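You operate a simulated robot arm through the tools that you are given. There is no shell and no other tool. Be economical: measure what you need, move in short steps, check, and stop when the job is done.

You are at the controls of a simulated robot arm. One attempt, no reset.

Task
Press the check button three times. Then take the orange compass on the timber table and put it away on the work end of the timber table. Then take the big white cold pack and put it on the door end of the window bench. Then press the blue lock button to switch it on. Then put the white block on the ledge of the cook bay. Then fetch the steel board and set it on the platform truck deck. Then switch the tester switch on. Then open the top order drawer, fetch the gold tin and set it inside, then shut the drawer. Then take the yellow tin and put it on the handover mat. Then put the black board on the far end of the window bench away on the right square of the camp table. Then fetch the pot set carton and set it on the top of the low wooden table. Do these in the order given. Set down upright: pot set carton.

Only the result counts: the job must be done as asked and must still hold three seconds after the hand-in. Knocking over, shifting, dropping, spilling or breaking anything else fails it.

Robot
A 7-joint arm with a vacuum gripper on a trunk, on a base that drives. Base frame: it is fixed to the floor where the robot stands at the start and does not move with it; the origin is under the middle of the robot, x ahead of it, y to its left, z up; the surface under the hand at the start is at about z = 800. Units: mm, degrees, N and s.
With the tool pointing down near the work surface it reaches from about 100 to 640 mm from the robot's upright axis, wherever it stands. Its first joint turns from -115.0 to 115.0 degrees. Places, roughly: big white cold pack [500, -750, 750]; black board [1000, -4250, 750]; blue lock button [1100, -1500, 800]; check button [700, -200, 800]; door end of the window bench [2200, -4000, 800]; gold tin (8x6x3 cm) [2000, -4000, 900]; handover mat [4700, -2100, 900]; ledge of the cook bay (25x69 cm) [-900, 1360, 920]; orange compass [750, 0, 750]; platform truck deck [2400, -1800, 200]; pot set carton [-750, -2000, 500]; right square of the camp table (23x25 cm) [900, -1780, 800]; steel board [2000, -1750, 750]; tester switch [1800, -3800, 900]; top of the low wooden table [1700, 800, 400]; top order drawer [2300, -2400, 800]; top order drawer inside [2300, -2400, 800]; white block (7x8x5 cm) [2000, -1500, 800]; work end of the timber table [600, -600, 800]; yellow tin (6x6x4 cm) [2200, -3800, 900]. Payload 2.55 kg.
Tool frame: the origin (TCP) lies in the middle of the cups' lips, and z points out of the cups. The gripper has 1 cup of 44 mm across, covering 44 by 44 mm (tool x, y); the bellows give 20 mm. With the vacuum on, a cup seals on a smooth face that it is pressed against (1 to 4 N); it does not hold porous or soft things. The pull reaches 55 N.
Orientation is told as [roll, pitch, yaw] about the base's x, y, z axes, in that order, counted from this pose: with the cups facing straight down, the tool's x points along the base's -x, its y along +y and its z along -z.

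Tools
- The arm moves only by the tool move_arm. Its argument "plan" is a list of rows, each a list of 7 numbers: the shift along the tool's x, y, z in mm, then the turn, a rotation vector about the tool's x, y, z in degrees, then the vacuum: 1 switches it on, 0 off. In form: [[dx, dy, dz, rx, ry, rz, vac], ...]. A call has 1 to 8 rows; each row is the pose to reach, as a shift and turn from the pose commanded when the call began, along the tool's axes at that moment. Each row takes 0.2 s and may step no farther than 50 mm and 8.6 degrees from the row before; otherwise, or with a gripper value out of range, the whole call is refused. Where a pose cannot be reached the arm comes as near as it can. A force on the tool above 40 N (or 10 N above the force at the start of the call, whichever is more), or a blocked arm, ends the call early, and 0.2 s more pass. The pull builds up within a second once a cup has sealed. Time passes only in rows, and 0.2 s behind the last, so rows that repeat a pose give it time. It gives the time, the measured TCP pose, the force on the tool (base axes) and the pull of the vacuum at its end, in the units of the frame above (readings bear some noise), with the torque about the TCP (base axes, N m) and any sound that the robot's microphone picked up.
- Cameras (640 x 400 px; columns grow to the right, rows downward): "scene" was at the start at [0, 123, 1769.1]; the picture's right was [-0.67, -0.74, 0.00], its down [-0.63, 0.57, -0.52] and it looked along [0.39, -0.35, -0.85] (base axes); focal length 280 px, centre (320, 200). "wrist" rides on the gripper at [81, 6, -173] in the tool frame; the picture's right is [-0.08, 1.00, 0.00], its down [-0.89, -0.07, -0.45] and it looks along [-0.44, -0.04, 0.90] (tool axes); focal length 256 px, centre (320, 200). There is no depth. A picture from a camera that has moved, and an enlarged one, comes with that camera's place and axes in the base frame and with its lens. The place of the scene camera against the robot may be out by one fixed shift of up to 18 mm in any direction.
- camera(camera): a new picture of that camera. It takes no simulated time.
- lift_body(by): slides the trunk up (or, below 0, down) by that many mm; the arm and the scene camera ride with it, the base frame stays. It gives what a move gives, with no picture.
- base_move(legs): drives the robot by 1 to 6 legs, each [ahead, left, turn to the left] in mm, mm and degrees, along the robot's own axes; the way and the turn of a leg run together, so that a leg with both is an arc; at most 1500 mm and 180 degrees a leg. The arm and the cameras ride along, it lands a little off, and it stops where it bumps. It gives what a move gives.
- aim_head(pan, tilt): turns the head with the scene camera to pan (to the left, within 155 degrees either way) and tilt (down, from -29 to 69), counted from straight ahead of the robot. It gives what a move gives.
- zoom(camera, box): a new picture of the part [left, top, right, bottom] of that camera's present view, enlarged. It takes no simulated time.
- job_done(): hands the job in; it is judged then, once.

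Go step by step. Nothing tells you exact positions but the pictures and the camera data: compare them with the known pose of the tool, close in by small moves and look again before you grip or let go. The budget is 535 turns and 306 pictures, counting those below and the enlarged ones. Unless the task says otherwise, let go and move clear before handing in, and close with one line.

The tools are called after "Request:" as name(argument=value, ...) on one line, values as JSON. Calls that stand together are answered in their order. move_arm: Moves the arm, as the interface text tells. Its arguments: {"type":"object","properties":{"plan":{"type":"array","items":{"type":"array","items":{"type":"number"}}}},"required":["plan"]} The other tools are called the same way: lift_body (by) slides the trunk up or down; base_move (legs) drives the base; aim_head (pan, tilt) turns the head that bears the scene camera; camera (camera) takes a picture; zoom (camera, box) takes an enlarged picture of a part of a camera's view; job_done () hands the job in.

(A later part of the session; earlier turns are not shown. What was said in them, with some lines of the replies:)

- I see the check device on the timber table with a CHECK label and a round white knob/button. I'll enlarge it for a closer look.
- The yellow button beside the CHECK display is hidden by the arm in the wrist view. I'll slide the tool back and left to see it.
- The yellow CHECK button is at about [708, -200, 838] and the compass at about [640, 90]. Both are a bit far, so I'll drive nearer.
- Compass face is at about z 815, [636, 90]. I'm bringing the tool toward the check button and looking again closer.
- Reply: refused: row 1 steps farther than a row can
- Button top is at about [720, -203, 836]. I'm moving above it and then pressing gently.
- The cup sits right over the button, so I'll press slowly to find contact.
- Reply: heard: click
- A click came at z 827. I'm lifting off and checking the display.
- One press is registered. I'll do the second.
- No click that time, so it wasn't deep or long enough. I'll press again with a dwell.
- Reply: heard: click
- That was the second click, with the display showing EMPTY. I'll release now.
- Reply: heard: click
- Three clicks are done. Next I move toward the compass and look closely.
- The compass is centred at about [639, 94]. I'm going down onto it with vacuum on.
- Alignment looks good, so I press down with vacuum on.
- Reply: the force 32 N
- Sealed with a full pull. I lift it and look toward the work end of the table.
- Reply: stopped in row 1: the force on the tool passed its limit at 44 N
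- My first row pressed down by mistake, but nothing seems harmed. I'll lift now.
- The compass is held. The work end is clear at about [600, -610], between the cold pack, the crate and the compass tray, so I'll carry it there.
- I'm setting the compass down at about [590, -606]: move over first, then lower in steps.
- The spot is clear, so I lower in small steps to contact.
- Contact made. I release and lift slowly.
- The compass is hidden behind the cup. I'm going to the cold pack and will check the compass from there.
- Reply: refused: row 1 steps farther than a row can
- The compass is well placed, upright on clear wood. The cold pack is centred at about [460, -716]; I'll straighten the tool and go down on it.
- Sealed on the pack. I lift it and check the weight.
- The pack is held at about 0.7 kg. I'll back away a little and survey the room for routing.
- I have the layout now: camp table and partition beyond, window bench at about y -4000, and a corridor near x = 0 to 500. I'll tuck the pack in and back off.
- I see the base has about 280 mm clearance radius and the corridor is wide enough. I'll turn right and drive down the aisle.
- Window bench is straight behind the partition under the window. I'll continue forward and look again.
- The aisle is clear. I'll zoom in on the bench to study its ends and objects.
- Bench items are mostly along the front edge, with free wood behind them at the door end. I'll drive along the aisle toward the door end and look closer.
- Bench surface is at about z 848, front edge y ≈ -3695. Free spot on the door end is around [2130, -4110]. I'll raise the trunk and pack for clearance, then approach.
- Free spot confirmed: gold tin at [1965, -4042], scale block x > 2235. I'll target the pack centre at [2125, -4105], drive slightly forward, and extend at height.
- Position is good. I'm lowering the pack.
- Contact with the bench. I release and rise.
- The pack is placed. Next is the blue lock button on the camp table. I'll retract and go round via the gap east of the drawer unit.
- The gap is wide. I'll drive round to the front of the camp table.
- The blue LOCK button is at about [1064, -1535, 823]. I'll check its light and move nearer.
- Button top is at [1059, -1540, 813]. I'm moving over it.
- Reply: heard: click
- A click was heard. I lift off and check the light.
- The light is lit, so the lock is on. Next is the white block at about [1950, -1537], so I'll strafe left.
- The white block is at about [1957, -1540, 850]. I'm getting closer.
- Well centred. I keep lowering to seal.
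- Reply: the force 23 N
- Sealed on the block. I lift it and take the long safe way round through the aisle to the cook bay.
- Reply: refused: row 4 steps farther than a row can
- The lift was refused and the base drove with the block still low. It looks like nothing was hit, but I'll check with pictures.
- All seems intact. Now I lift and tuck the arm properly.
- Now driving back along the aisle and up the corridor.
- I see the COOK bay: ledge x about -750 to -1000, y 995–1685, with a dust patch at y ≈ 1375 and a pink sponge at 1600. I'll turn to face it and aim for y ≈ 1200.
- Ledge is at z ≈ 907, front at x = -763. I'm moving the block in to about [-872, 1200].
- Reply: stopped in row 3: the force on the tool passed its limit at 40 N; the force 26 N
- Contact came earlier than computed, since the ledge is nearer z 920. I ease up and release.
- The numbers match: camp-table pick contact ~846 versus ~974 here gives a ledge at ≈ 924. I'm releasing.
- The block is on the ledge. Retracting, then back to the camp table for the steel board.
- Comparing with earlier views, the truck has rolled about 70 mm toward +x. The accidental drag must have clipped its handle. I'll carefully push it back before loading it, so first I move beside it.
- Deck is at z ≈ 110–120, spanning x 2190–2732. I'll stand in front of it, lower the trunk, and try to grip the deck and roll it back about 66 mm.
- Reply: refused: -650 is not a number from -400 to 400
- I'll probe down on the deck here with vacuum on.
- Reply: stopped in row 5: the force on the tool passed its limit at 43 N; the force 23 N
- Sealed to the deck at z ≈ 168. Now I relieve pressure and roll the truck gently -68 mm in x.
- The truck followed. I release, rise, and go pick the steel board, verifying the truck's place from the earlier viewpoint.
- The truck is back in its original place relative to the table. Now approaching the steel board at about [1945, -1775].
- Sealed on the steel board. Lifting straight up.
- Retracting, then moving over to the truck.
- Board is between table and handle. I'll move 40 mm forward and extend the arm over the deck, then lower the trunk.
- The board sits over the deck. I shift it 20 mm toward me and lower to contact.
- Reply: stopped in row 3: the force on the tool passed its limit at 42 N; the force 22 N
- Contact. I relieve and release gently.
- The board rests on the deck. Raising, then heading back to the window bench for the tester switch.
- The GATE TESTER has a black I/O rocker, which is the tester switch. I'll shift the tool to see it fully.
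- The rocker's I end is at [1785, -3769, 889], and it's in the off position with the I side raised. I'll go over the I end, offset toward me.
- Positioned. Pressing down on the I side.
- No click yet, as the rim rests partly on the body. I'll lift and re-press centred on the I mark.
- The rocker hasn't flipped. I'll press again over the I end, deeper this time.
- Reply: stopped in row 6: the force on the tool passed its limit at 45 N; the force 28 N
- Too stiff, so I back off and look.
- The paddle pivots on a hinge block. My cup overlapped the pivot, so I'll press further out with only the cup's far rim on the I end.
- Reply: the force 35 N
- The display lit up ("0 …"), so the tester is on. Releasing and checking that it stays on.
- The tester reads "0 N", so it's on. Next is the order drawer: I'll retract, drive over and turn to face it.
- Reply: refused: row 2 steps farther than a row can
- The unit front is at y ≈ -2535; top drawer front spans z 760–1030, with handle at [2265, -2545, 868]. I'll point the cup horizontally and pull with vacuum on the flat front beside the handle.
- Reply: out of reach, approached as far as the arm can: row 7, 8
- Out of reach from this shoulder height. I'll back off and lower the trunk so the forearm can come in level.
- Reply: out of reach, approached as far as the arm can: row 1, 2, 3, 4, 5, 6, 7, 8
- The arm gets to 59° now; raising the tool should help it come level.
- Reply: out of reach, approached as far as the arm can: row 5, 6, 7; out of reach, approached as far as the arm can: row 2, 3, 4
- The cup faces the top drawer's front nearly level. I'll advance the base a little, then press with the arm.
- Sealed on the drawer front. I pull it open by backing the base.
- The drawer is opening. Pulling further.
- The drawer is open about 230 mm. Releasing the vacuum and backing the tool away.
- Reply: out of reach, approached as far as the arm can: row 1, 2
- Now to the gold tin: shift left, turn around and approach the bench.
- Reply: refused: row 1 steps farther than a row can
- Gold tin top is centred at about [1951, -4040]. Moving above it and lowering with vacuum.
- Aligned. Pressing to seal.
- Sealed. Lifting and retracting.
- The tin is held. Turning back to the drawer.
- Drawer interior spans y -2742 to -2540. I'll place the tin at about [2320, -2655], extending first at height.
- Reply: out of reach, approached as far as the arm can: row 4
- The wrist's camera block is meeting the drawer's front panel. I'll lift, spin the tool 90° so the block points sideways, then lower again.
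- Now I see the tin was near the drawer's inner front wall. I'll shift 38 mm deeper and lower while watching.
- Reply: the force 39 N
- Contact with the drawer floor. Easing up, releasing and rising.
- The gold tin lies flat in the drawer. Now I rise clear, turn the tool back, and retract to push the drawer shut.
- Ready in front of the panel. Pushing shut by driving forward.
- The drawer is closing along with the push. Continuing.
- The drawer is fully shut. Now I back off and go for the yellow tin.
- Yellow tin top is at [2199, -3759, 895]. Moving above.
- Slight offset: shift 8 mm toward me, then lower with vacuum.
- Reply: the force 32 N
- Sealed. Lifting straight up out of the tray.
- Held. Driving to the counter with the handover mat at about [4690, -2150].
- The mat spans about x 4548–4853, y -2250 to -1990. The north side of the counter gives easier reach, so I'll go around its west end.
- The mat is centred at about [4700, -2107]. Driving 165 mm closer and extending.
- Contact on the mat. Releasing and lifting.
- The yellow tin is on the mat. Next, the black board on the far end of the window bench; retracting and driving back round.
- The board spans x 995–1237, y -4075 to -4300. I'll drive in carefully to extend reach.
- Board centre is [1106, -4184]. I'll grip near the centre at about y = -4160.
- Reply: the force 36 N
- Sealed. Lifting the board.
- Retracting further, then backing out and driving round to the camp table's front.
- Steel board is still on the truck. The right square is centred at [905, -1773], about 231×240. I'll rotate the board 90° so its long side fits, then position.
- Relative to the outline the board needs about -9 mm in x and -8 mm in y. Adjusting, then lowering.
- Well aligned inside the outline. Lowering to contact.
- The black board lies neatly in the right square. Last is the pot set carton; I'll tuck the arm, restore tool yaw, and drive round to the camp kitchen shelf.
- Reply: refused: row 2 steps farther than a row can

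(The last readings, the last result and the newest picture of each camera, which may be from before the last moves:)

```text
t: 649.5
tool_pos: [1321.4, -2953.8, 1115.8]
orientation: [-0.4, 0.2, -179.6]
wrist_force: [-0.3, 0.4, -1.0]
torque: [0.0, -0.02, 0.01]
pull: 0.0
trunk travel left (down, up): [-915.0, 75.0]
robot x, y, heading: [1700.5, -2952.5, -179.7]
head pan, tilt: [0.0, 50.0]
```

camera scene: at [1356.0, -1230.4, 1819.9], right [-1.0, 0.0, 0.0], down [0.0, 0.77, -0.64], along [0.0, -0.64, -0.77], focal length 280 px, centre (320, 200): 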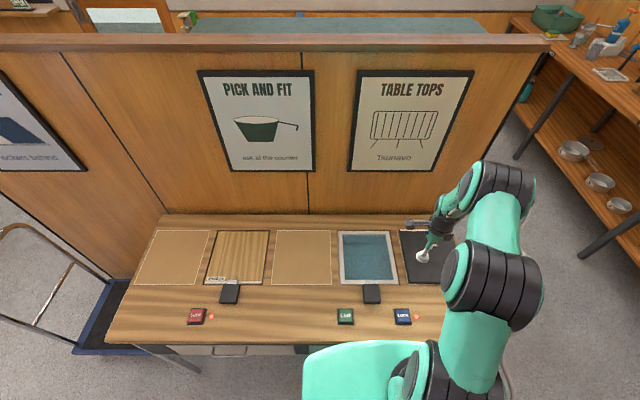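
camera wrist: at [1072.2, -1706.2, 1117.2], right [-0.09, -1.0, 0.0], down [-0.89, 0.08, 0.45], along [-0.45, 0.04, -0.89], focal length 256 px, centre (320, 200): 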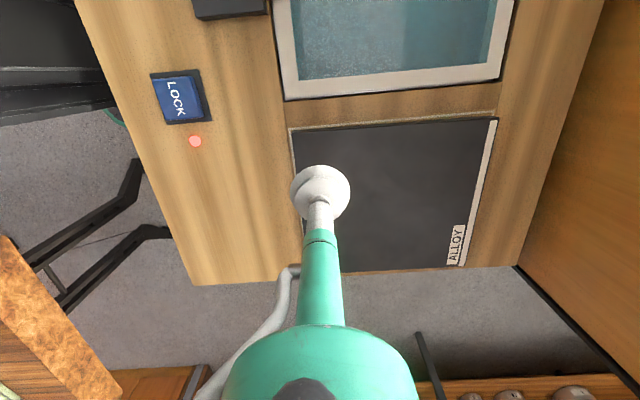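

Request:
base_move(legs=[[1450, 0, 0], [0, 900, 0]])

Request:
aim_head(pan=0, tilt=40)

Request:
camera(camera="scene")

```text
t: 660.8
tool_pos: [-128.5, -3794.8, 1115.6]
orientation: [-0.4, 0.1, 178.3]
wrist_force: [-0.2, -0.3, 0.3]
torque: [0.02, -0.01, -0.02]
pull: 0.1
trunk travel left (down, up): [-915.0, 75.0]
robot x, y, heading: [251.7, -3807.2, 178.0]
head pan, tilt: [0.0, 50.0]
```

```text
t: 661.5
tool_pos: [-126.8, -3795.3, 1116.4]
orientation: [-0.3, 0.2, 178.4]
wrist_force: [-0.3, 0.2, -0.1]
torque: [0.03, 0.02, -0.01]
pull: 0.0
trunk travel left (down, up): [-915.0, 75.0]
robot x, y, heading: [254.4, -3806.3, 178.3]
head pan, tilt: [0.0, 40.0]
```

```text
111 pictures are left
camera scene: at [231.6, -3990.8, 1834.2], right [0.03, 1.0, 0.0], down [0.64, -0.02, -0.77], along [-0.77, 0.02, -0.64], focal length 280 px, centre (320, 200)
```

scene: 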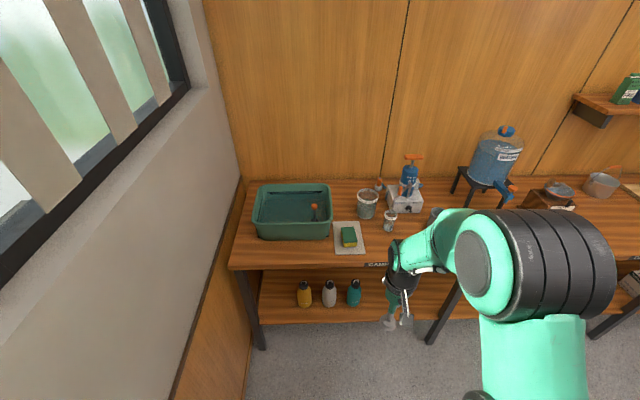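

I went the wrong way sideways, though nothing was hit. Correcting to y ≈ -1950.

Request:
base_move(legs=[[0, -1000, 1.7], [0, -850, 0]])

Request:
camera(camera="scene")

```text
t: 670.8
tool_pos: [-47.4, -1954.1, 1115.8]
orientation: [-0.5, 0.1, 176.9]
wrist_force: [0.3, 0.1, 0.2]
torque: [-0.01, 0.01, -0.01]
pull: 0.0
trunk travel left (down, up): [-915.0, 75.0]
robot x, y, heading: [332.2, -1977.2, 176.7]
head pan, tilt: [0.0, 40.0]
```

```text
110 pictures are left
camera scene: at [305.3, -2158.3, 1834.2], right [0.05, 1.0, 0.0], down [0.64, -0.04, -0.77], along [-0.76, 0.04, -0.64], focal length 280 px, centre (320, 200)
```

scene: 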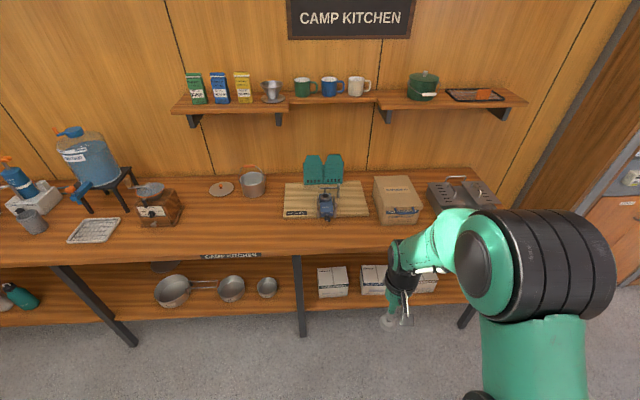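

Request:
lift_body(by=-400)

Request:
lift_body(by=-300)

Request:
aim_head(pan=-5, tilt=30)

Request:
camera(camera="scene")

```text
t: 674.6
tool_pos: [-48.4, -1953.9, 715.8]
orientation: [-0.5, 0.2, 176.9]
wrist_force: [0.2, 0.2, -0.4]
torque: [-0.02, 0.02, 0.0]
pull: 0.1
trunk travel left (down, up): [-515.0, 475.0]
robot x, y, heading: [331.6, -1975.5, 176.9]
head pan, tilt: [0.0, 40.0]
```

```text
t: 677.6
tool_pos: [-49.7, -1953.9, 416.9]
orientation: [-0.4, 0.2, 177.0]
wrist_force: [0.5, -0.6, 0.2]
torque: [-0.01, 0.03, -0.03]
pull: 0.1
trunk travel left (down, up): [-215.0, 775.0]
robot x, y, heading: [330.9, -1976.0, 176.9]
head pan, tilt: [0.0, 40.0]
```

```text
t: 678.3
tool_pos: [-48.9, -1955.4, 416.0]
orientation: [-0.4, 0.2, 176.9]
wrist_force: [0.7, -0.1, -0.5]
torque: [0.01, -0.03, 0.02]
pull: 0.1
trunk travel left (down, up): [-215.0, 775.0]
robot x, y, heading: [331.3, -1975.3, 176.8]
head pan, tilt: [-5.0, 30.0]
```

```text
109 pictures are left
camera scene: at [300.7, -2150.3, 1149.5], right [0.14, 0.99, 0.0], down [0.5, -0.07, -0.87], along [-0.86, 0.12, -0.5], focal length 280 px, centre (320, 200)
```

scene: 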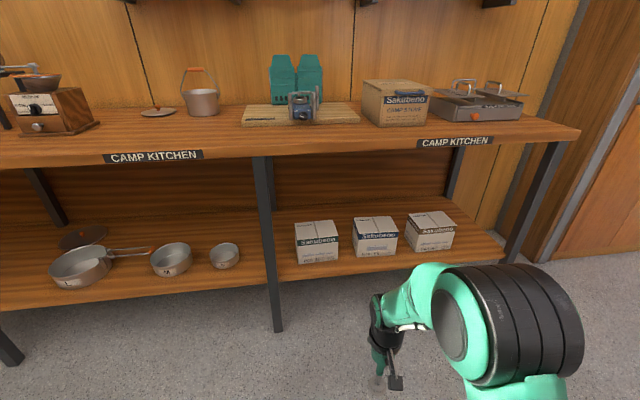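

Request:
zoom(camera="scene", box=[280, 200, 472, 280])

Request:
zoom(camera="scene", box=[340, 70, 540, 140])

```text
3.33 times, centred on (376, 240) of scene
camera zoom: at [300.7, -2150.3, 1149.5], right [0.14, 0.99, 0.0], down [0.5, -0.07, -0.87], along [-0.86, 0.12, -0.5], focal length 935 px, centre (133, 67)
```

zoom: 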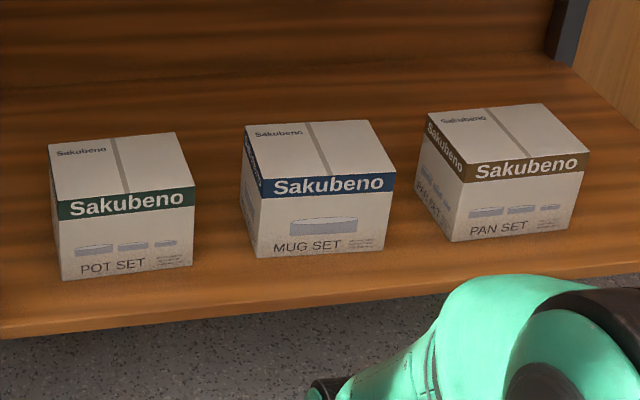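

```text
3.20 times, centred on (440, 105) of scene
camera zoom: at [300.7, -2150.3, 1149.5], right [0.14, 0.99, 0.0], down [0.5, -0.07, -0.87], along [-0.86, 0.12, -0.5], focal length 897 px, centre (-64, 504)
```

zoom: 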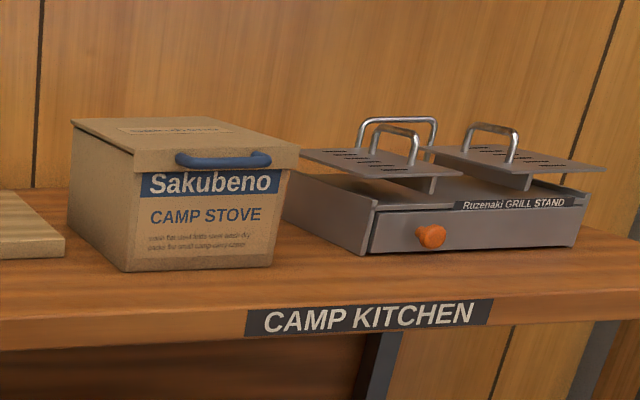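

POT SET is the leftmost carton: front face at about x = -563, y = -2037, shelf z ≈ 356. The bench top overhead rules out a top grip, so I'll grip the front face horizontally. First I line up and pose the arm in free space.

Request:
base_move(legs=[[0, 146, 3.2]])

Request:
move_arm(plan=[[-40, 0, -20, 0, -5, 0, 0], [-80, 0, -40, 0, -10, 0, 0], [-115, 0, -60, 0, -17, 0, 0], [-125, 0, -90, 0, -25, 0, 0], [-135, 0, -110, 0, -33, 0, 0], [-150, 0, -125, 0, -41, 0, 0], [-165, 0, -135, 0, -49, 0, 0], [-180, 0, -140, 0, -57, 0, 0]])

```text
t: 679.7
tool_pos: [-53.0, -2120.7, 415.4]
orientation: [-0.5, 0.2, -179.8]
wrist_force: [-0.5, -1.0, 0.0]
torque: [-0.01, -0.04, 0.01]
pull: 0.0
trunk travel left (down, up): [-215.0, 775.0]
robot x, y, heading: [327.6, -2121.6, -179.9]
head pan, tilt: [-5.0, 30.0]
```

```text
t: 681.5
tool_pos: [-233.7, -2121.8, 555.1]
orientation: [-0.6, -56.9, -179.3]
wrist_force: [0.3, 0.1, 0.2]
torque: [0.02, 0.01, 0.0]
pull: 0.0
trunk travel left (down, up): [-215.0, 775.0]
robot x, y, heading: [329.6, -2121.8, -179.9]
head pan, tilt: [-5.0, 30.0]
```

Request:
move_arm(plan=[[-5, 0, 8, 0, -8, 0, 0], [-11, 0, 17, 0, -16, 0, 0], [-16, 0, 25, 0, -24, 0, 0], [-22, 0, 34, 0, -32, 0, 0]])

Request:
camera(camera="wrist")

```text
t: 682.5
tool_pos: [-274.0, -2122.0, 554.0]
orientation: [-19.2, -88.9, -160.8]
wrist_force: [0.2, -0.3, 1.0]
torque: [0.02, -0.02, 0.03]
pull: 0.1
trunk travel left (down, up): [-215.0, 775.0]
robot x, y, heading: [328.2, -2123.0, -179.9]
head pan, tilt: [-5.0, 30.0]
```

```text
106 pictures are left
camera wrist: at [-99.5, -2128.9, 476.4], right [0.0, -1.0, 0.07], down [0.43, 0.07, 0.9], along [-0.9, 0.03, 0.43], focal length 256 px, centre (320, 200)
```

wrist: 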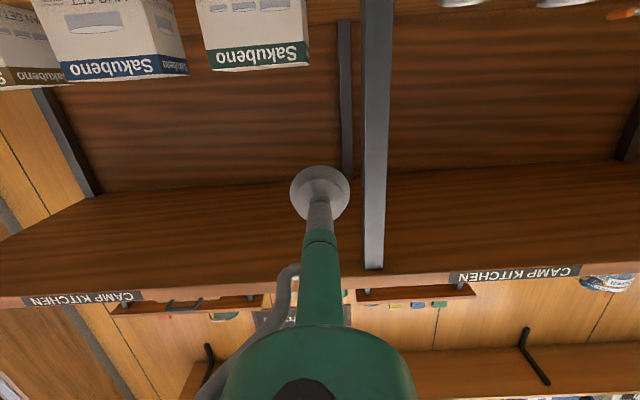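

The tool is now fully horizontal. I lower to the carton's mid-height and line up laterally.

Request:
lift_body(by=-140)

Request:
base_move(legs=[[0, -85, 0]])

Request:
camera(camera="wrist")

Request:
camera(camera="scene")

```text
t: 684.1
tool_pos: [-273.6, -2123.4, 415.1]
orientation: [-18.0, -88.6, -161.7]
wrist_force: [-0.1, 0.5, 0.2]
torque: [0.03, 0.0, 0.0]
pull: 0.1
trunk travel left (down, up): [-75.0, 915.0]
robot x, y, heading: [329.0, -2119.5, -179.8]
head pan, tilt: [-5.0, 30.0]
```

```text
t: 685.2
tool_pos: [-274.0, -2039.9, 413.9]
orientation: [-17.8, -88.8, -161.8]
wrist_force: [0.0, 0.0, -0.2]
torque: [-0.02, 0.0, 0.02]
pull: 0.1
trunk travel left (down, up): [-75.0, 915.0]
robot x, y, heading: [329.8, -2036.1, -179.4]
head pan, tilt: [-5.0, 30.0]
```

```text
105 pictures are left
camera wrist: at [-99.8, -2045.3, 336.6], right [0.0, -1.0, 0.07], down [0.43, 0.07, 0.9], along [-0.9, 0.03, 0.43], focal length 256 px, centre (320, 200)
```

wrist: 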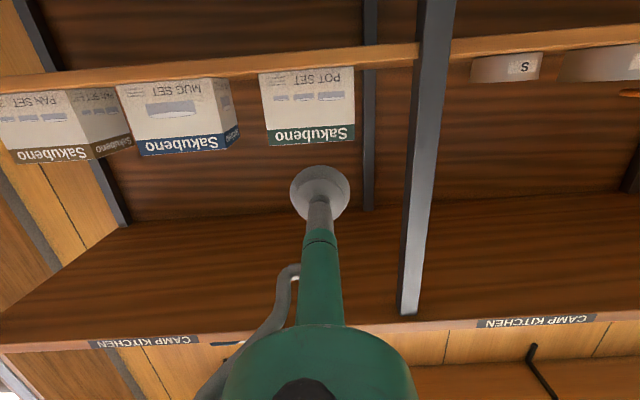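

```text
104 pictures are left
camera scene: at [306.7, -2212.7, 1009.6], right [0.08, 1.0, 0.0], down [0.5, -0.04, -0.87], along [-0.86, 0.07, -0.5], focal length 280 px, centre (320, 200)
```

scene: 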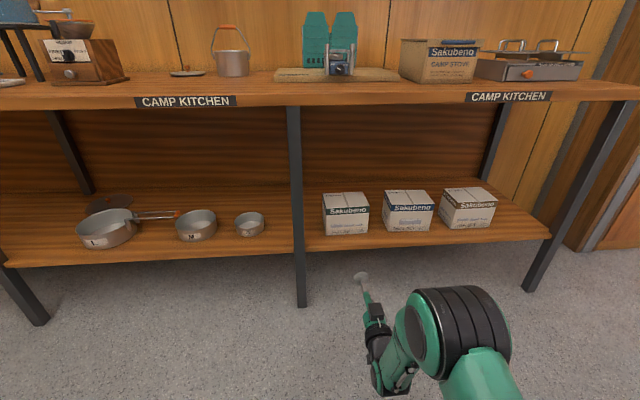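

Carton front centre is at about y = -2029, z ≈ 392. Adjusting and approaching.

Request:
lift_body(by=-18)

Request:
base_move(legs=[[220, -10, -0.5]])

Request:
camera(camera="wrist")

Request:
camera(camera="scene")

```text
t: 685.9
tool_pos: [-275.6, -2040.3, 397.8]
orientation: [-17.9, -88.7, -161.7]
wrist_force: [0.1, 0.7, 0.3]
torque: [0.01, 0.03, -0.03]
pull: 0.1
trunk travel left (down, up): [-57.0, 933.0]
robot x, y, heading: [326.2, -2033.6, -179.8]
head pan, tilt: [-5.0, 30.0]
```

```text
t: 687.6
tool_pos: [-497.7, -2024.5, 395.9]
orientation: [-17.8, -88.7, -162.3]
wrist_force: [0.5, 0.3, -0.2]
torque: [-0.04, 0.0, 0.01]
pull: 0.2
trunk travel left (down, up): [-57.0, 933.0]
robot x, y, heading: [100.0, -2025.9, 179.5]
head pan, tilt: [-5.0, 30.0]
```

```text
103 pictures are left
camera wrist: at [-323.7, -2032.0, 318.6], right [0.0, -1.0, 0.07], down [0.43, 0.06, 0.9], along [-0.9, 0.03, 0.43], focal length 256 px, centre (320, 200)
```

wrist: 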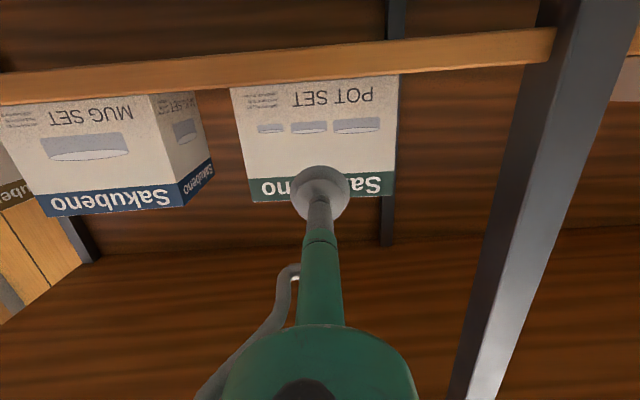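

```text
102 pictures are left
camera scene: at [81.3, -2202.7, 991.6], right [0.09, 1.0, 0.0], down [0.5, -0.04, -0.87], along [-0.86, 0.08, -0.5], focal length 280 px, centre (320, 200)
```

scene: 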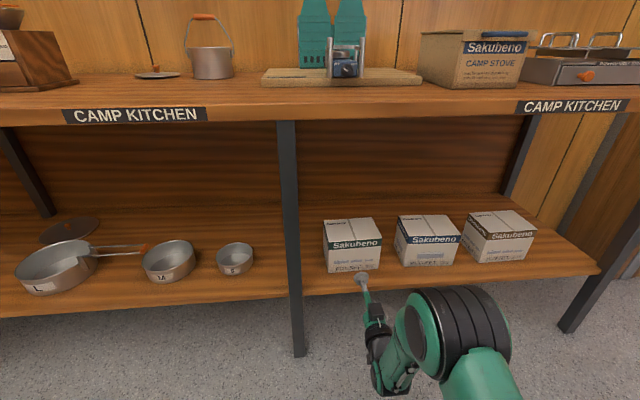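

Triangulation puts the carton front at x ≈ -590, z 322–444, y ≈ -2026. Advancing to contact.

Request:
base_move(legs=[[65, 0, 0.5]])

Request:
move_arm(plan=[[0, 0, 8, 0, 0, 0, 1], [0, 0, 14, 0, 0, 0, 1], [0, 0, 20, 0, 0, 0, 1], [0, 0, 24, 0, 0, 0, 1]])

Request:
camera(camera="wrist")

```text
t: 688.6
tool_pos: [-562.8, -2030.0, 396.7]
orientation: [-17.8, -88.7, -161.8]
wrist_force: [1.0, 0.0, -0.2]
torque: [-0.01, 0.02, -0.01]
pull: 0.0
trunk travel left (down, up): [-57.0, 933.0]
robot x, y, heading: [38.3, -2021.0, -179.8]
head pan, tilt: [-5.0, 30.0]
```

```text
t: 689.6
tool_pos: [-586.0, -2030.0, 395.9]
orientation: [-17.4, -88.7, -162.2]
wrist_force: [-0.5, 0.1, 0.0]
torque: [0.02, -0.01, -0.02]
pull: 0.0
trunk travel left (down, up): [-57.0, 933.0]
robot x, y, heading: [35.9, -2024.2, -179.6]
head pan, tilt: [-5.0, 30.0]
```

```text
101 pictures are left
camera wrist: at [-411.5, -2036.1, 317.7], right [0.0, -1.0, 0.07], down [0.43, 0.07, 0.9], along [-0.91, 0.03, 0.42], focal length 256 px, centre (320, 200)
```

wrist: 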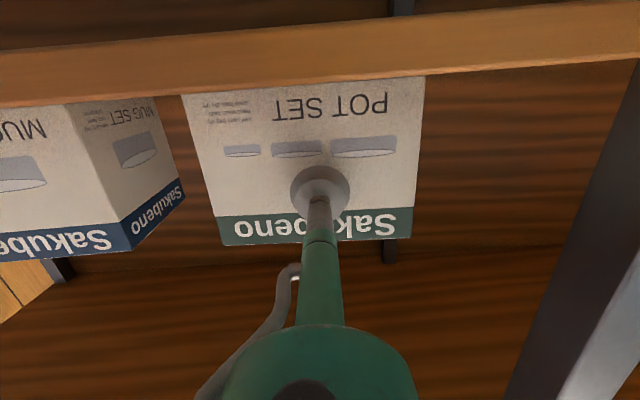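

Request:
move_arm(plan=[[0, 0, 4, 0, 0, 0, 1], [0, 0, 7, 0, 0, 0, 1], [0, 0, 10, 0, 0, 0, 1], [0, 0, 10, 0, 0, 0, 1]])

```text
t: 690.6
tool_pos: [-596.3, -2030.1, 396.9]
orientation: [-20.2, -88.8, -159.5]
wrist_force: [-1.1, -1.2, 1.6]
torque: [-0.1, 0.47, 0.3]
pull: 55.2
trunk travel left (down, up): [-57.0, 933.0]
robot x, y, heading: [34.5, -2021.3, -179.8]
head pan, tilt: [-5.0, 30.0]
```

Sealed on the front face. Testing with a small lift.

Request:
lift_body(by=15)

Request:
camera(camera="scene")

Request:
camera(camera="wrist")

```text
t: 691.2
tool_pos: [-594.9, -2029.3, 408.6]
orientation: [-15.2, -88.5, -164.5]
wrist_force: [-0.2, 0.0, -5.3]
torque: [0.0, -0.27, 0.0]
pull: 55.0
trunk travel left (down, up): [-72.0, 918.0]
robot x, y, heading: [39.1, -2025.7, -179.7]
head pan, tilt: [-5.0, 30.0]
```

```text
100 pictures are left
camera scene: at [17.8, -2203.1, 1006.6], right [0.08, 1.0, 0.0], down [0.5, -0.04, -0.87], along [-0.86, 0.07, -0.5], focal length 280 px, centre (320, 200)
```

scene: 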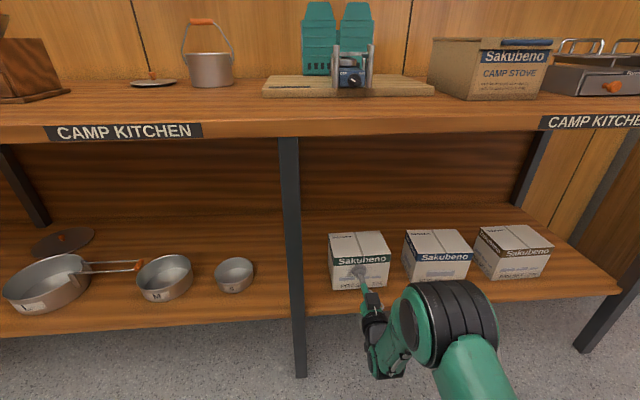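

```text
99 pictures are left
camera wrist: at [-420.4, -2035.4, 331.9], right [0.0, -1.0, 0.07], down [0.42, 0.07, 0.9], along [-0.91, 0.03, 0.42], focal length 256 px, centre (320, 200)
```

wrist: 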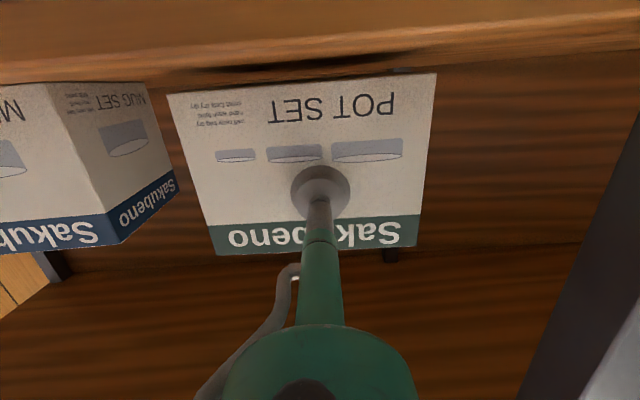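

It lifts (about 5 N). Raising a bit more and backing out.

Request:
lift_body(by=25)

Request:
base_move(legs=[[-150, 0, 0]])

Request:
camera(camera="scene")

```text
t: 691.9
tool_pos: [-596.6, -2029.4, 435.6]
orientation: [-17.2, -88.7, -162.5]
wrist_force: [1.0, -0.2, -4.0]
torque: [-0.06, -0.25, 0.02]
pull: 54.7
trunk travel left (down, up): [-97.0, 893.0]
robot x, y, heading: [37.7, -2027.2, -179.5]
head pan, tilt: [-5.0, 30.0]
```

```text
t: 693.2
tool_pos: [-451.4, -2028.9, 435.3]
orientation: [-17.3, -88.7, -162.3]
wrist_force: [0.8, 0.9, -3.9]
torque: [-0.01, -0.29, 0.07]
pull: 54.7
trunk travel left (down, up): [-97.0, 893.0]
robot x, y, heading: [179.1, -2028.7, -179.6]
head pan, tilt: [-5.0, 30.0]
```

```text
98 pictures are left
camera scene: at [161.3, -2202.3, 1031.6], right [0.08, 1.0, 0.0], down [0.5, -0.04, -0.87], along [-0.86, 0.07, -0.5], focal length 280 px, centre (320, 200)
```

scene: 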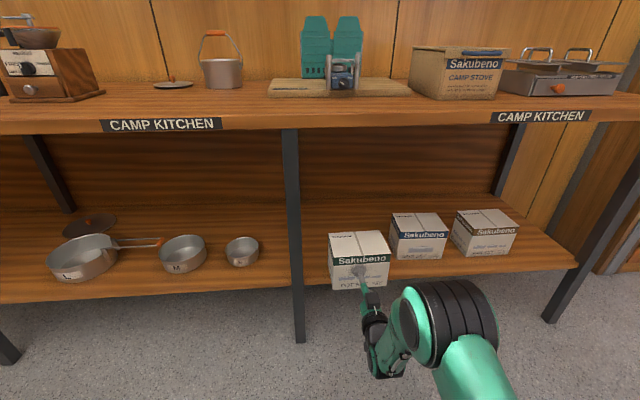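

Clear of the shelf. I'll take it via the aisle, staying far enough east that the carton clears the drawer unit and truck.

Request:
base_move(legs=[[-220, 0, 0], [0, 900, 0]])

Request:
camera(camera="scene")

```text
t: 699.3
tool_pos: [-216.5, -2939.2, 434.4]
orientation: [-16.9, -88.7, -162.1]
wrist_force: [0.1, -0.7, -4.8]
torque: [-0.03, -0.28, 0.01]
pull: 55.1
trunk travel left (down, up): [-97.0, 893.0]
robot x, y, heading: [419.3, -2928.5, -179.0]
head pan, tilt: [-5.0, 30.0]
```

```text
97 pictures are left
camera scene: at [399.2, -3105.7, 1031.6], right [0.07, 1.0, 0.0], down [0.5, -0.04, -0.87], along [-0.86, 0.06, -0.5], focal length 280 px, centre (320, 200)
```

scene: 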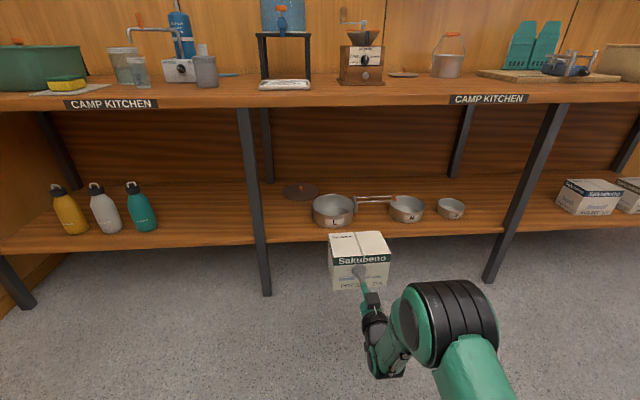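

Request:
base_move(legs=[[0, 0, -1], [-1500, 0, 0]])

```text
t: 707.1
tool_pos: [1286.6, -2934.8, 434.6]
orientation: [-16.7, -88.6, -166.0]
wrist_force: [-0.1, 0.0, -3.9]
torque: [-0.11, -0.27, 0.0]
pull: 54.3
trunk travel left (down, up): [-97.0, 893.0]
robot x, y, heading: [1919.6, -2965.1, 177.0]
head pan, tilt: [-5.0, 30.0]
```

Request:
base_move(legs=[[0, 0, 3], [-1500, 0, 0], [-140, 0, 0]])

```text
t: 715.6
tool_pos: [2878.3, -2955.3, 434.7]
orientation: [-16.5, -88.6, -161.1]
wrist_force: [-0.1, -0.5, -4.1]
torque: [-0.01, -0.32, 0.03]
pull: 55.0
trunk travel left (down, up): [-97.0, 893.0]
robot x, y, heading: [3514.5, -2924.7, -177.6]
head pan, tilt: [-5.0, 30.0]
```

Request:
base_move(legs=[[-40, 0, -2.4], [0, -700, 0]])

Request:
camera(camera="scene")

```text
t: 720.0
tool_pos: [2917.6, -2226.6, 435.1]
orientation: [-16.3, -88.6, -163.5]
wrist_force: [-0.5, -0.5, -4.8]
torque: [-0.04, -0.3, 0.0]
pull: 54.9
trunk travel left (down, up): [-97.0, 893.0]
robot x, y, heading: [3551.1, -2225.4, -179.7]
head pan, tilt: [-5.0, 30.0]
```

```text
96 pictures are left
camera scene: at [3531.3, -2400.6, 1031.6], right [0.08, 1.0, 0.0], down [0.5, -0.04, -0.87], along [-0.86, 0.07, -0.5], focal length 280 px, centre (320, 200)
```

scene: 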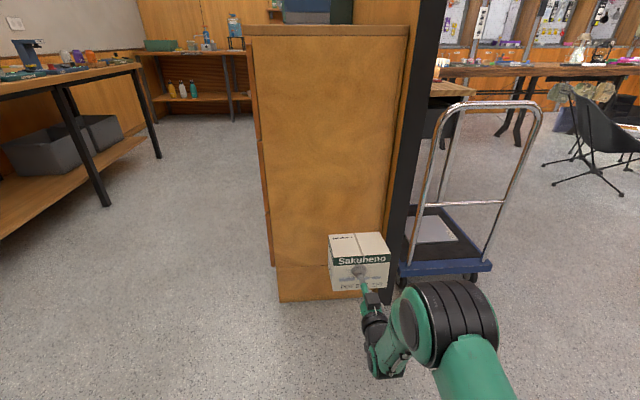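

Clearance is fine. Continuing north past the truck.

Request:
base_move(legs=[[-30, 0, -0.3], [0, -900, 0]])

```text
t: 725.1
tool_pos: [2957.9, -1309.5, 434.8]
orientation: [-16.1, -88.6, -164.9]
wrist_force: [0.8, 0.4, -3.6]
torque: [-0.04, -0.3, 0.01]
pull: 54.6
trunk travel left (down, up): [-97.0, 893.0]
robot x, y, heading: [3590.6, -1324.8, 178.9]
head pan, tilt: [-5.0, 30.0]
```

Past the truck. Continuing to the low table's east side.

Request:
base_move(legs=[[0, 0, 1.1], [0, -1400, 0], [0, -650, 0]])

Request:
lift_body(by=170)

Request:
camera(camera="scene")

```text
t: 735.6
tool_pos: [2942.3, 706.4, 435.0]
orientation: [-15.9, -88.5, -163.1]
wrist_force: [0.0, 0.9, -4.1]
torque: [-0.04, -0.29, -0.02]
pull: 55.0
trunk travel left (down, up): [-97.0, 893.0]
robot x, y, heading: [3574.5, 719.9, -179.2]
head pan, tilt: [-5.0, 30.0]
```

```text
t: 737.5
tool_pos: [2941.4, 705.1, 604.5]
orientation: [-15.4, -88.5, -163.5]
wrist_force: [-0.6, 0.0, -4.1]
torque: [-0.08, -0.3, -0.02]
pull: 55.1
trunk travel left (down, up): [-267.0, 723.0]
robot x, y, heading: [3578.0, 714.4, -179.1]
head pan, tilt: [-5.0, 30.0]
```

```text
95 pictures are left
camera scene: at [3557.0, 539.3, 1201.5], right [0.07, 1.0, 0.0], down [0.5, -0.04, -0.87], along [-0.86, 0.06, -0.5], focal length 280 px, centre (320, 200)
```

scene: 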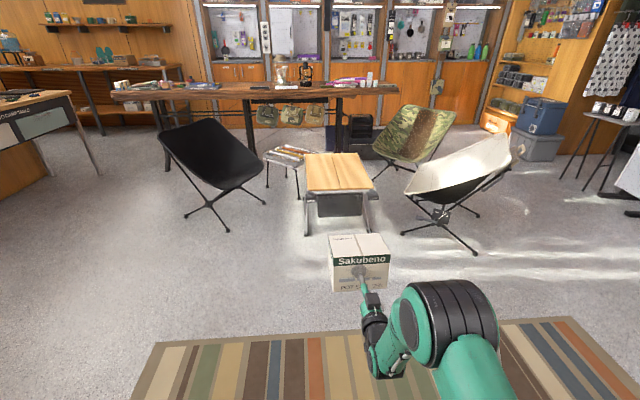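

The low wooden table is straight ahead: x 1450–2050, y 577–960. Approaching with the carton raised.

Request:
base_move(legs=[[0, -65, -0.9], [750, 0, 0]])

Request:
aim_head(pan=-5, tilt=35)

Request:
camera(camera="scene")

Request:
camera(camera="wrist")

```text
t: 742.2
tool_pos: [2182.3, 766.0, 604.5]
orientation: [-15.6, -88.4, -163.6]
wrist_force: [-0.3, 0.4, -4.5]
torque: [-0.02, -0.35, 0.01]
pull: 55.3
trunk travel left (down, up): [-267.0, 723.0]
robot x, y, heading: [2814.1, 777.0, -179.4]
head pan, tilt: [-5.0, 30.0]
```

```text
t: 742.9
tool_pos: [2182.7, 767.8, 603.8]
orientation: [-15.0, -88.4, -164.2]
wrist_force: [-0.5, 0.7, -5.0]
torque: [-0.04, -0.34, 0.02]
pull: 55.2
trunk travel left (down, up): [-267.0, 723.0]
robot x, y, heading: [2817.8, 774.7, -179.4]
head pan, tilt: [-5.0, 35.0]
```

```text
94 pictures are left
camera scene: at [2799.9, 598.3, 1193.8], right [0.07, 1.0, 0.0], down [0.57, -0.04, -0.82], along [-0.82, 0.06, -0.57], focal length 280 px, centre (320, 200)
```

scene: 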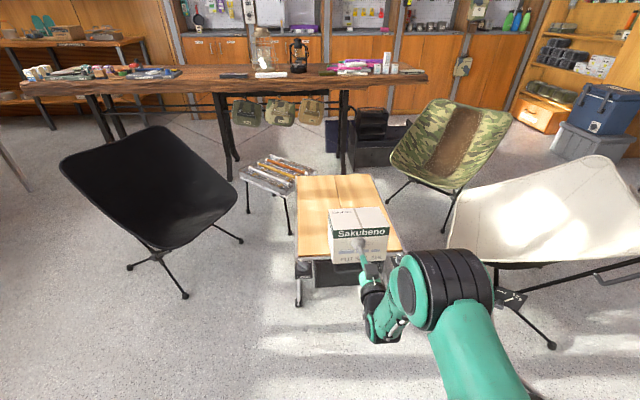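

```text
93 pictures are left
camera wrist: at [2358.4, 762.8, 526.5], right [0.01, -1.0, 0.07], down [0.42, 0.07, 0.9], along [-0.91, 0.02, 0.42], focal length 256 px, centre (320, 200)
```

wrist: 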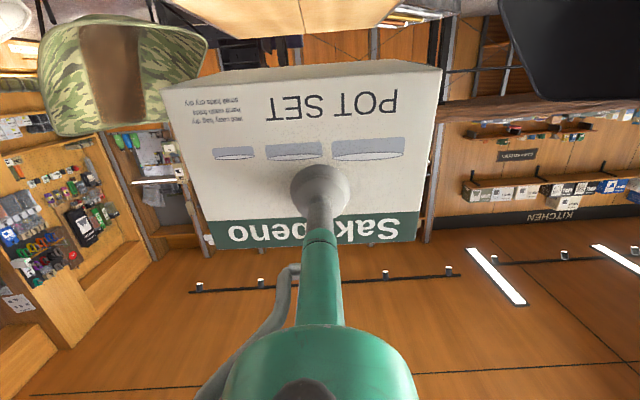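

Table top is at z ≈ 408 with the near edge at x = 2068. I'll stop with the cup at x ≈ 1945 so the wrist block stays off the table, then lower.

Request:
base_move(legs=[[237, 0, -0.5]])

Request:
lift_body(by=-70)

Request:
camera(camera="scene")

Request:
camera(camera="wrist")

```text
t: 744.6
tool_pos: [1949.3, 768.2, 603.0]
orientation: [-15.2, -88.5, -164.3]
wrist_force: [0.8, -0.4, -3.7]
torque: [-0.03, -0.32, 0.0]
pull: 54.8
trunk travel left (down, up): [-267.0, 723.0]
robot x, y, heading: [2580.6, 776.5, -179.8]
head pan, tilt: [-5.0, 35.0]
```

```text
t: 745.7
tool_pos: [1948.4, 768.4, 533.8]
orientation: [-15.2, -88.5, -164.3]
wrist_force: [0.4, 0.0, -4.8]
torque: [-0.06, -0.33, 0.0]
pull: 55.0
trunk travel left (down, up): [-197.0, 793.0]
robot x, y, heading: [2581.8, 771.4, -179.3]
head pan, tilt: [-5.0, 35.0]
```

```text
92 pictures are left
camera scene: at [2564.2, 596.2, 1123.8], right [0.08, 1.0, 0.0], down [0.57, -0.05, -0.82], along [-0.82, 0.07, -0.57], focal length 280 px, centre (320, 200)
```

scene: 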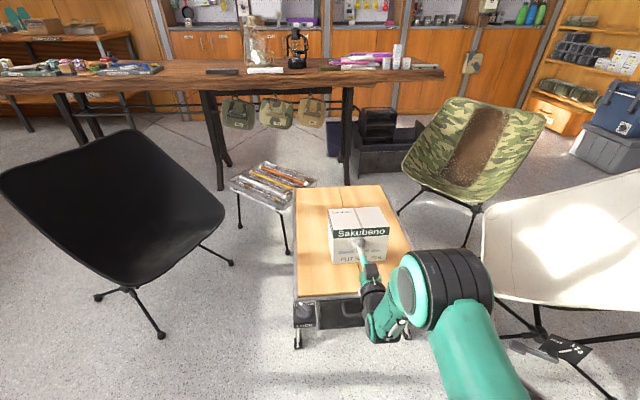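

```text
91 pictures are left
camera wrist: at [2123.6, 763.5, 456.6], right [0.01, -1.0, 0.07], down [0.42, 0.07, 0.9], along [-0.91, 0.03, 0.42], focal length 256 px, centre (320, 200)
```

wrist: 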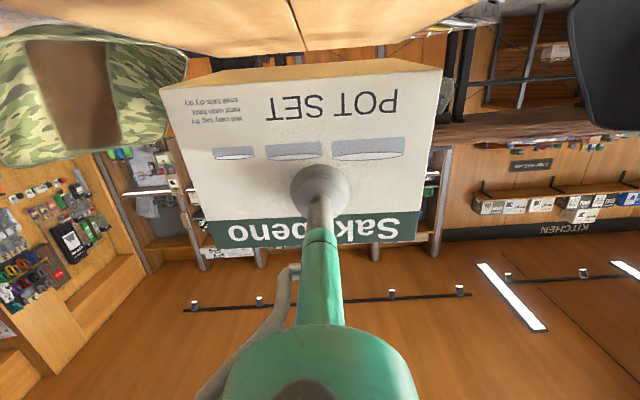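

The carton droops slightly at the back, about 20 mm. Lowering until the back edge touches, then further to level it.

Request:
lift_body(by=-28)

Request:
lift_body(by=-8)

Request:
camera(camera="wrist")

```text
t: 746.5
tool_pos: [1949.1, 768.2, 505.6]
orientation: [-15.0, -88.4, -164.5]
wrist_force: [0.4, 0.0, -3.9]
torque: [-0.06, -0.37, 0.04]
pull: 54.9
trunk travel left (down, up): [-169.0, 821.0]
robot x, y, heading: [2580.3, 776.1, -179.7]
head pan, tilt: [-5.0, 35.0]
```

```text
t: 747.0
tool_pos: [1948.6, 767.7, 497.0]
orientation: [-14.9, -88.5, -164.7]
wrist_force: [0.2, 0.5, -4.1]
torque: [0.01, -0.3, 0.05]
pull: 54.7
trunk travel left (down, up): [-161.0, 829.0]
robot x, y, heading: [2584.6, 773.6, -179.7]
head pan, tilt: [-5.0, 35.0]
```

```text
90 pictures are left
camera wrist: at [2123.7, 763.6, 420.5], right [0.01, -1.0, 0.07], down [0.42, 0.07, 0.9], along [-0.91, 0.03, 0.42], focal length 256 px, centre (320, 200)
```

wrist: 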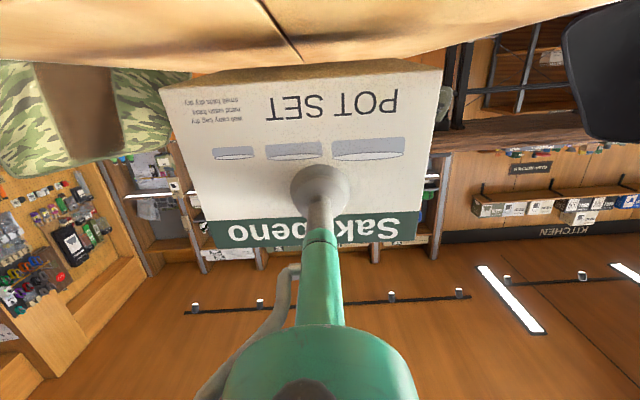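

Request:
lift_body(by=-8)

Request:
lift_body(by=-6)

```text
t: 747.6
tool_pos: [1949.0, 769.9, 490.1]
orientation: [-15.0, -88.4, -164.6]
wrist_force: [-0.3, -0.5, -4.1]
torque: [-0.04, -0.33, -0.01]
pull: 55.3
trunk travel left (down, up): [-153.0, 837.0]
robot x, y, heading: [2579.6, 772.4, -179.5]
head pan, tilt: [-5.0, 35.0]
```

```text
t: 748.1
tool_pos: [1948.5, 768.4, 483.6]
orientation: [-14.7, -88.4, -164.8]
wrist_force: [0.8, -0.6, -4.1]
torque: [-0.04, -0.3, 0.03]
pull: 54.5
trunk travel left (down, up): [-147.0, 843.0]
robot x, y, heading: [2576.4, 772.9, -179.3]
head pan, tilt: [-5.0, 35.0]
```

Request:
lift_body(by=-6)

Request:
lift_body(by=-6)

Request:
camera(camera="scene")

Request:
camera(camera="wrist")

```text
t: 748.7
tool_pos: [1948.0, 768.1, 480.6]
orientation: [-23.8, -88.8, -155.7]
wrist_force: [2.5, 0.1, 3.8]
torque: [0.59, 0.36, -0.1]
pull: 54.9
trunk travel left (down, up): [-141.0, 849.0]
robot x, y, heading: [2583.2, 773.2, -179.7]
head pan, tilt: [-5.0, 35.0]
```

```text
t: 749.2
tool_pos: [1948.7, 769.5, 472.8]
orientation: [-17.2, -88.6, -162.5]
wrist_force: [2.0, -1.1, 3.9]
torque: [0.65, 0.56, -0.1]
pull: 54.4
trunk travel left (down, up): [-135.0, 855.0]
robot x, y, heading: [2579.9, 771.3, -179.6]
head pan, tilt: [-5.0, 35.0]
```

```text
89 pictures are left
camera scene: at [2565.1, 596.1, 1061.7], right [0.08, 1.0, 0.0], down [0.57, -0.05, -0.82], along [-0.82, 0.07, -0.57], focal length 280 px, centre (320, 200)
```

scene: 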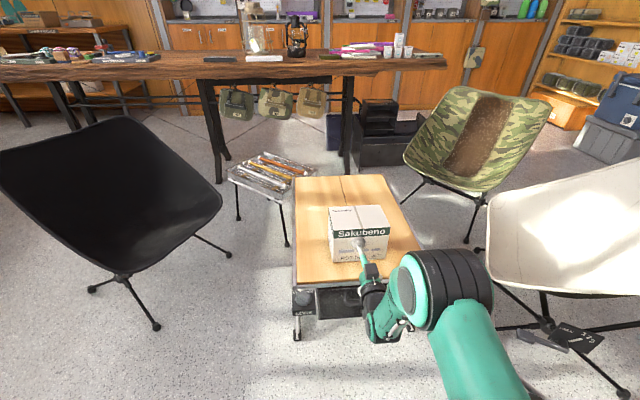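

```text
88 pictures are left
camera wrist: at [2123.6, 763.6, 395.3], right [0.01, -1.0, 0.07], down [0.42, 0.07, 0.9], along [-0.91, 0.03, 0.42], focal length 256 px, centre (320, 200)
```

wrist: 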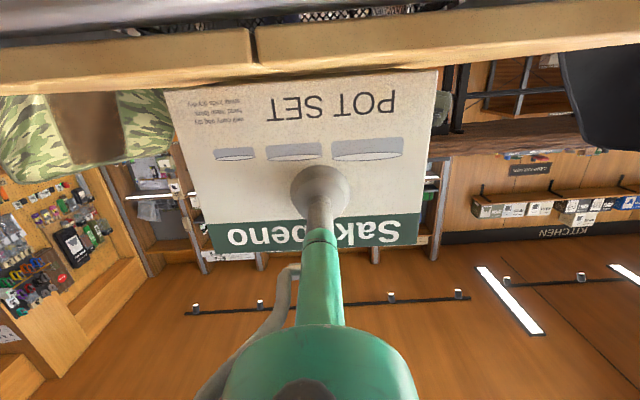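

Request:
lift_body(by=-5)

Request:
zoom(camera="scene", box=[280, 170, 440, 300])

```text
t: 749.8
tool_pos: [1948.7, 769.2, 466.7]
orientation: [-14.6, -88.5, -165.0]
wrist_force: [2.2, -0.1, 3.1]
torque: [0.39, 0.5, -0.13]
pull: 55.1
trunk travel left (down, up): [-130.0, 860.0]
robot x, y, heading: [2581.2, 774.1, -179.9]
head pan, tilt: [-5.0, 35.0]
```

```text
3.08 times, centred on (360, 235) of scene
camera zoom: at [2565.0, 596.2, 1056.7], right [0.08, 1.0, 0.0], down [0.57, -0.05, -0.82], along [-0.82, 0.07, -0.57], focal length 863 px, centre (197, 92)
```

zoom: 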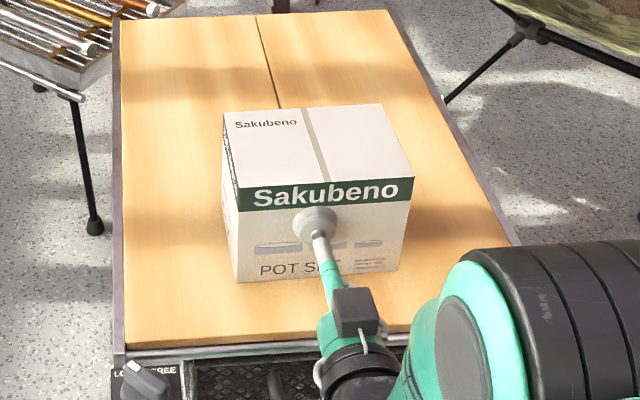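

The carton stands on the table. Releasing and backing the tool off slowly.

Request:
move_arm(plan=[[0, 0, 0, 0, 0, 0, 0], [0, 0, 0, 0, 0, 0, 0], [0, 0, 0, 0, 0, 0, 0], [0, 0, -4, 0, 0, 0, 0], [0, 0, -12, 0, 0, 0, 0]])

Request:
zoom(camera="scene", box=[280, 170, 440, 300])

```text
t: 751.0
tool_pos: [1960.4, 768.2, 467.2]
orientation: [-15.3, -88.5, -164.4]
wrist_force: [-0.3, -0.4, -0.5]
torque: [-0.01, 0.01, -0.04]
pull: 0.0
trunk travel left (down, up): [-130.0, 860.0]
robot x, y, heading: [2580.7, 772.2, -179.6]
head pan, tilt: [-5.0, 35.0]
```

```text
3.08 times, centred on (360, 235) of scene
camera zoom: at [2564.3, 596.2, 1056.8], right [0.08, 1.0, 0.0], down [0.57, -0.05, -0.82], along [-0.82, 0.07, -0.57], focal length 863 px, centre (197, 92)
```

zoom: 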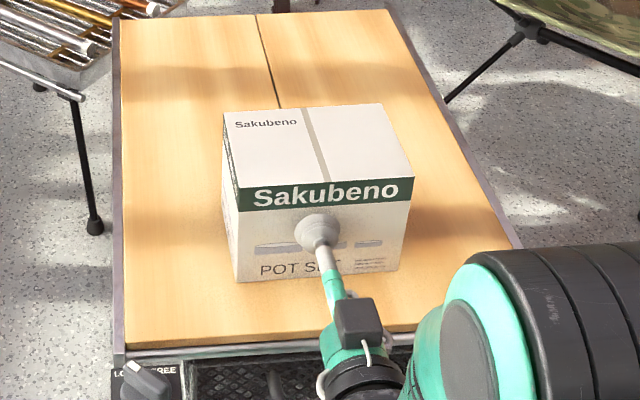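

The carton stands upright and free. Backing the robot clear and taking a last look.

Request:
base_move(legs=[[-350, 0, 0]])

Request:
camera(camera="scene")

```text
t: 753.3
tool_pos: [2309.8, 768.9, 467.8]
orientation: [-15.3, -88.5, -163.9]
wrist_force: [-0.7, 0.1, 0.1]
torque: [0.01, -0.02, 0.01]
pull: 0.1
trunk travel left (down, up): [-130.0, 860.0]
robot x, y, heading: [2926.0, 776.7, -179.4]
head pan, tilt: [-5.0, 35.0]
```

```text
85 pictures are left
camera scene: at [2913.9, 599.2, 1056.8], right [0.08, 1.0, 0.0], down [0.57, -0.04, -0.82], along [-0.82, 0.06, -0.57], focal length 280 px, centre (320, 200)
```

scene: 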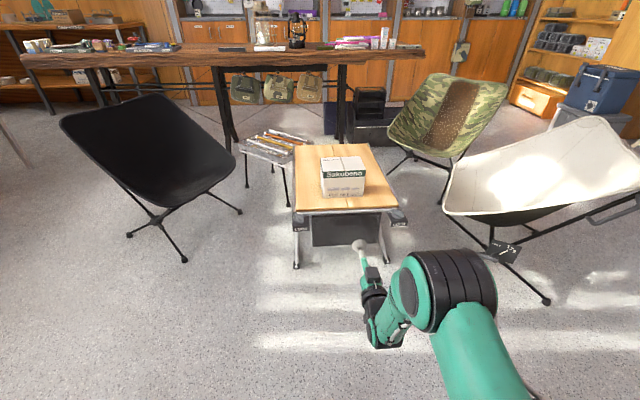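

The pot set carton stands upright on the low wooden table and the robot is clear, so I'm handing in.

Request:
job_done()

```text
The job is handed in.
```

All eleven tasks were carried out in the order given and the job is handed in; one slip needs noting. While I carried the white block, the base drove before the arm had lifted, and the platform truck rolled about 70 mm. I pulled it back to about where it had stood before loading the steel board.
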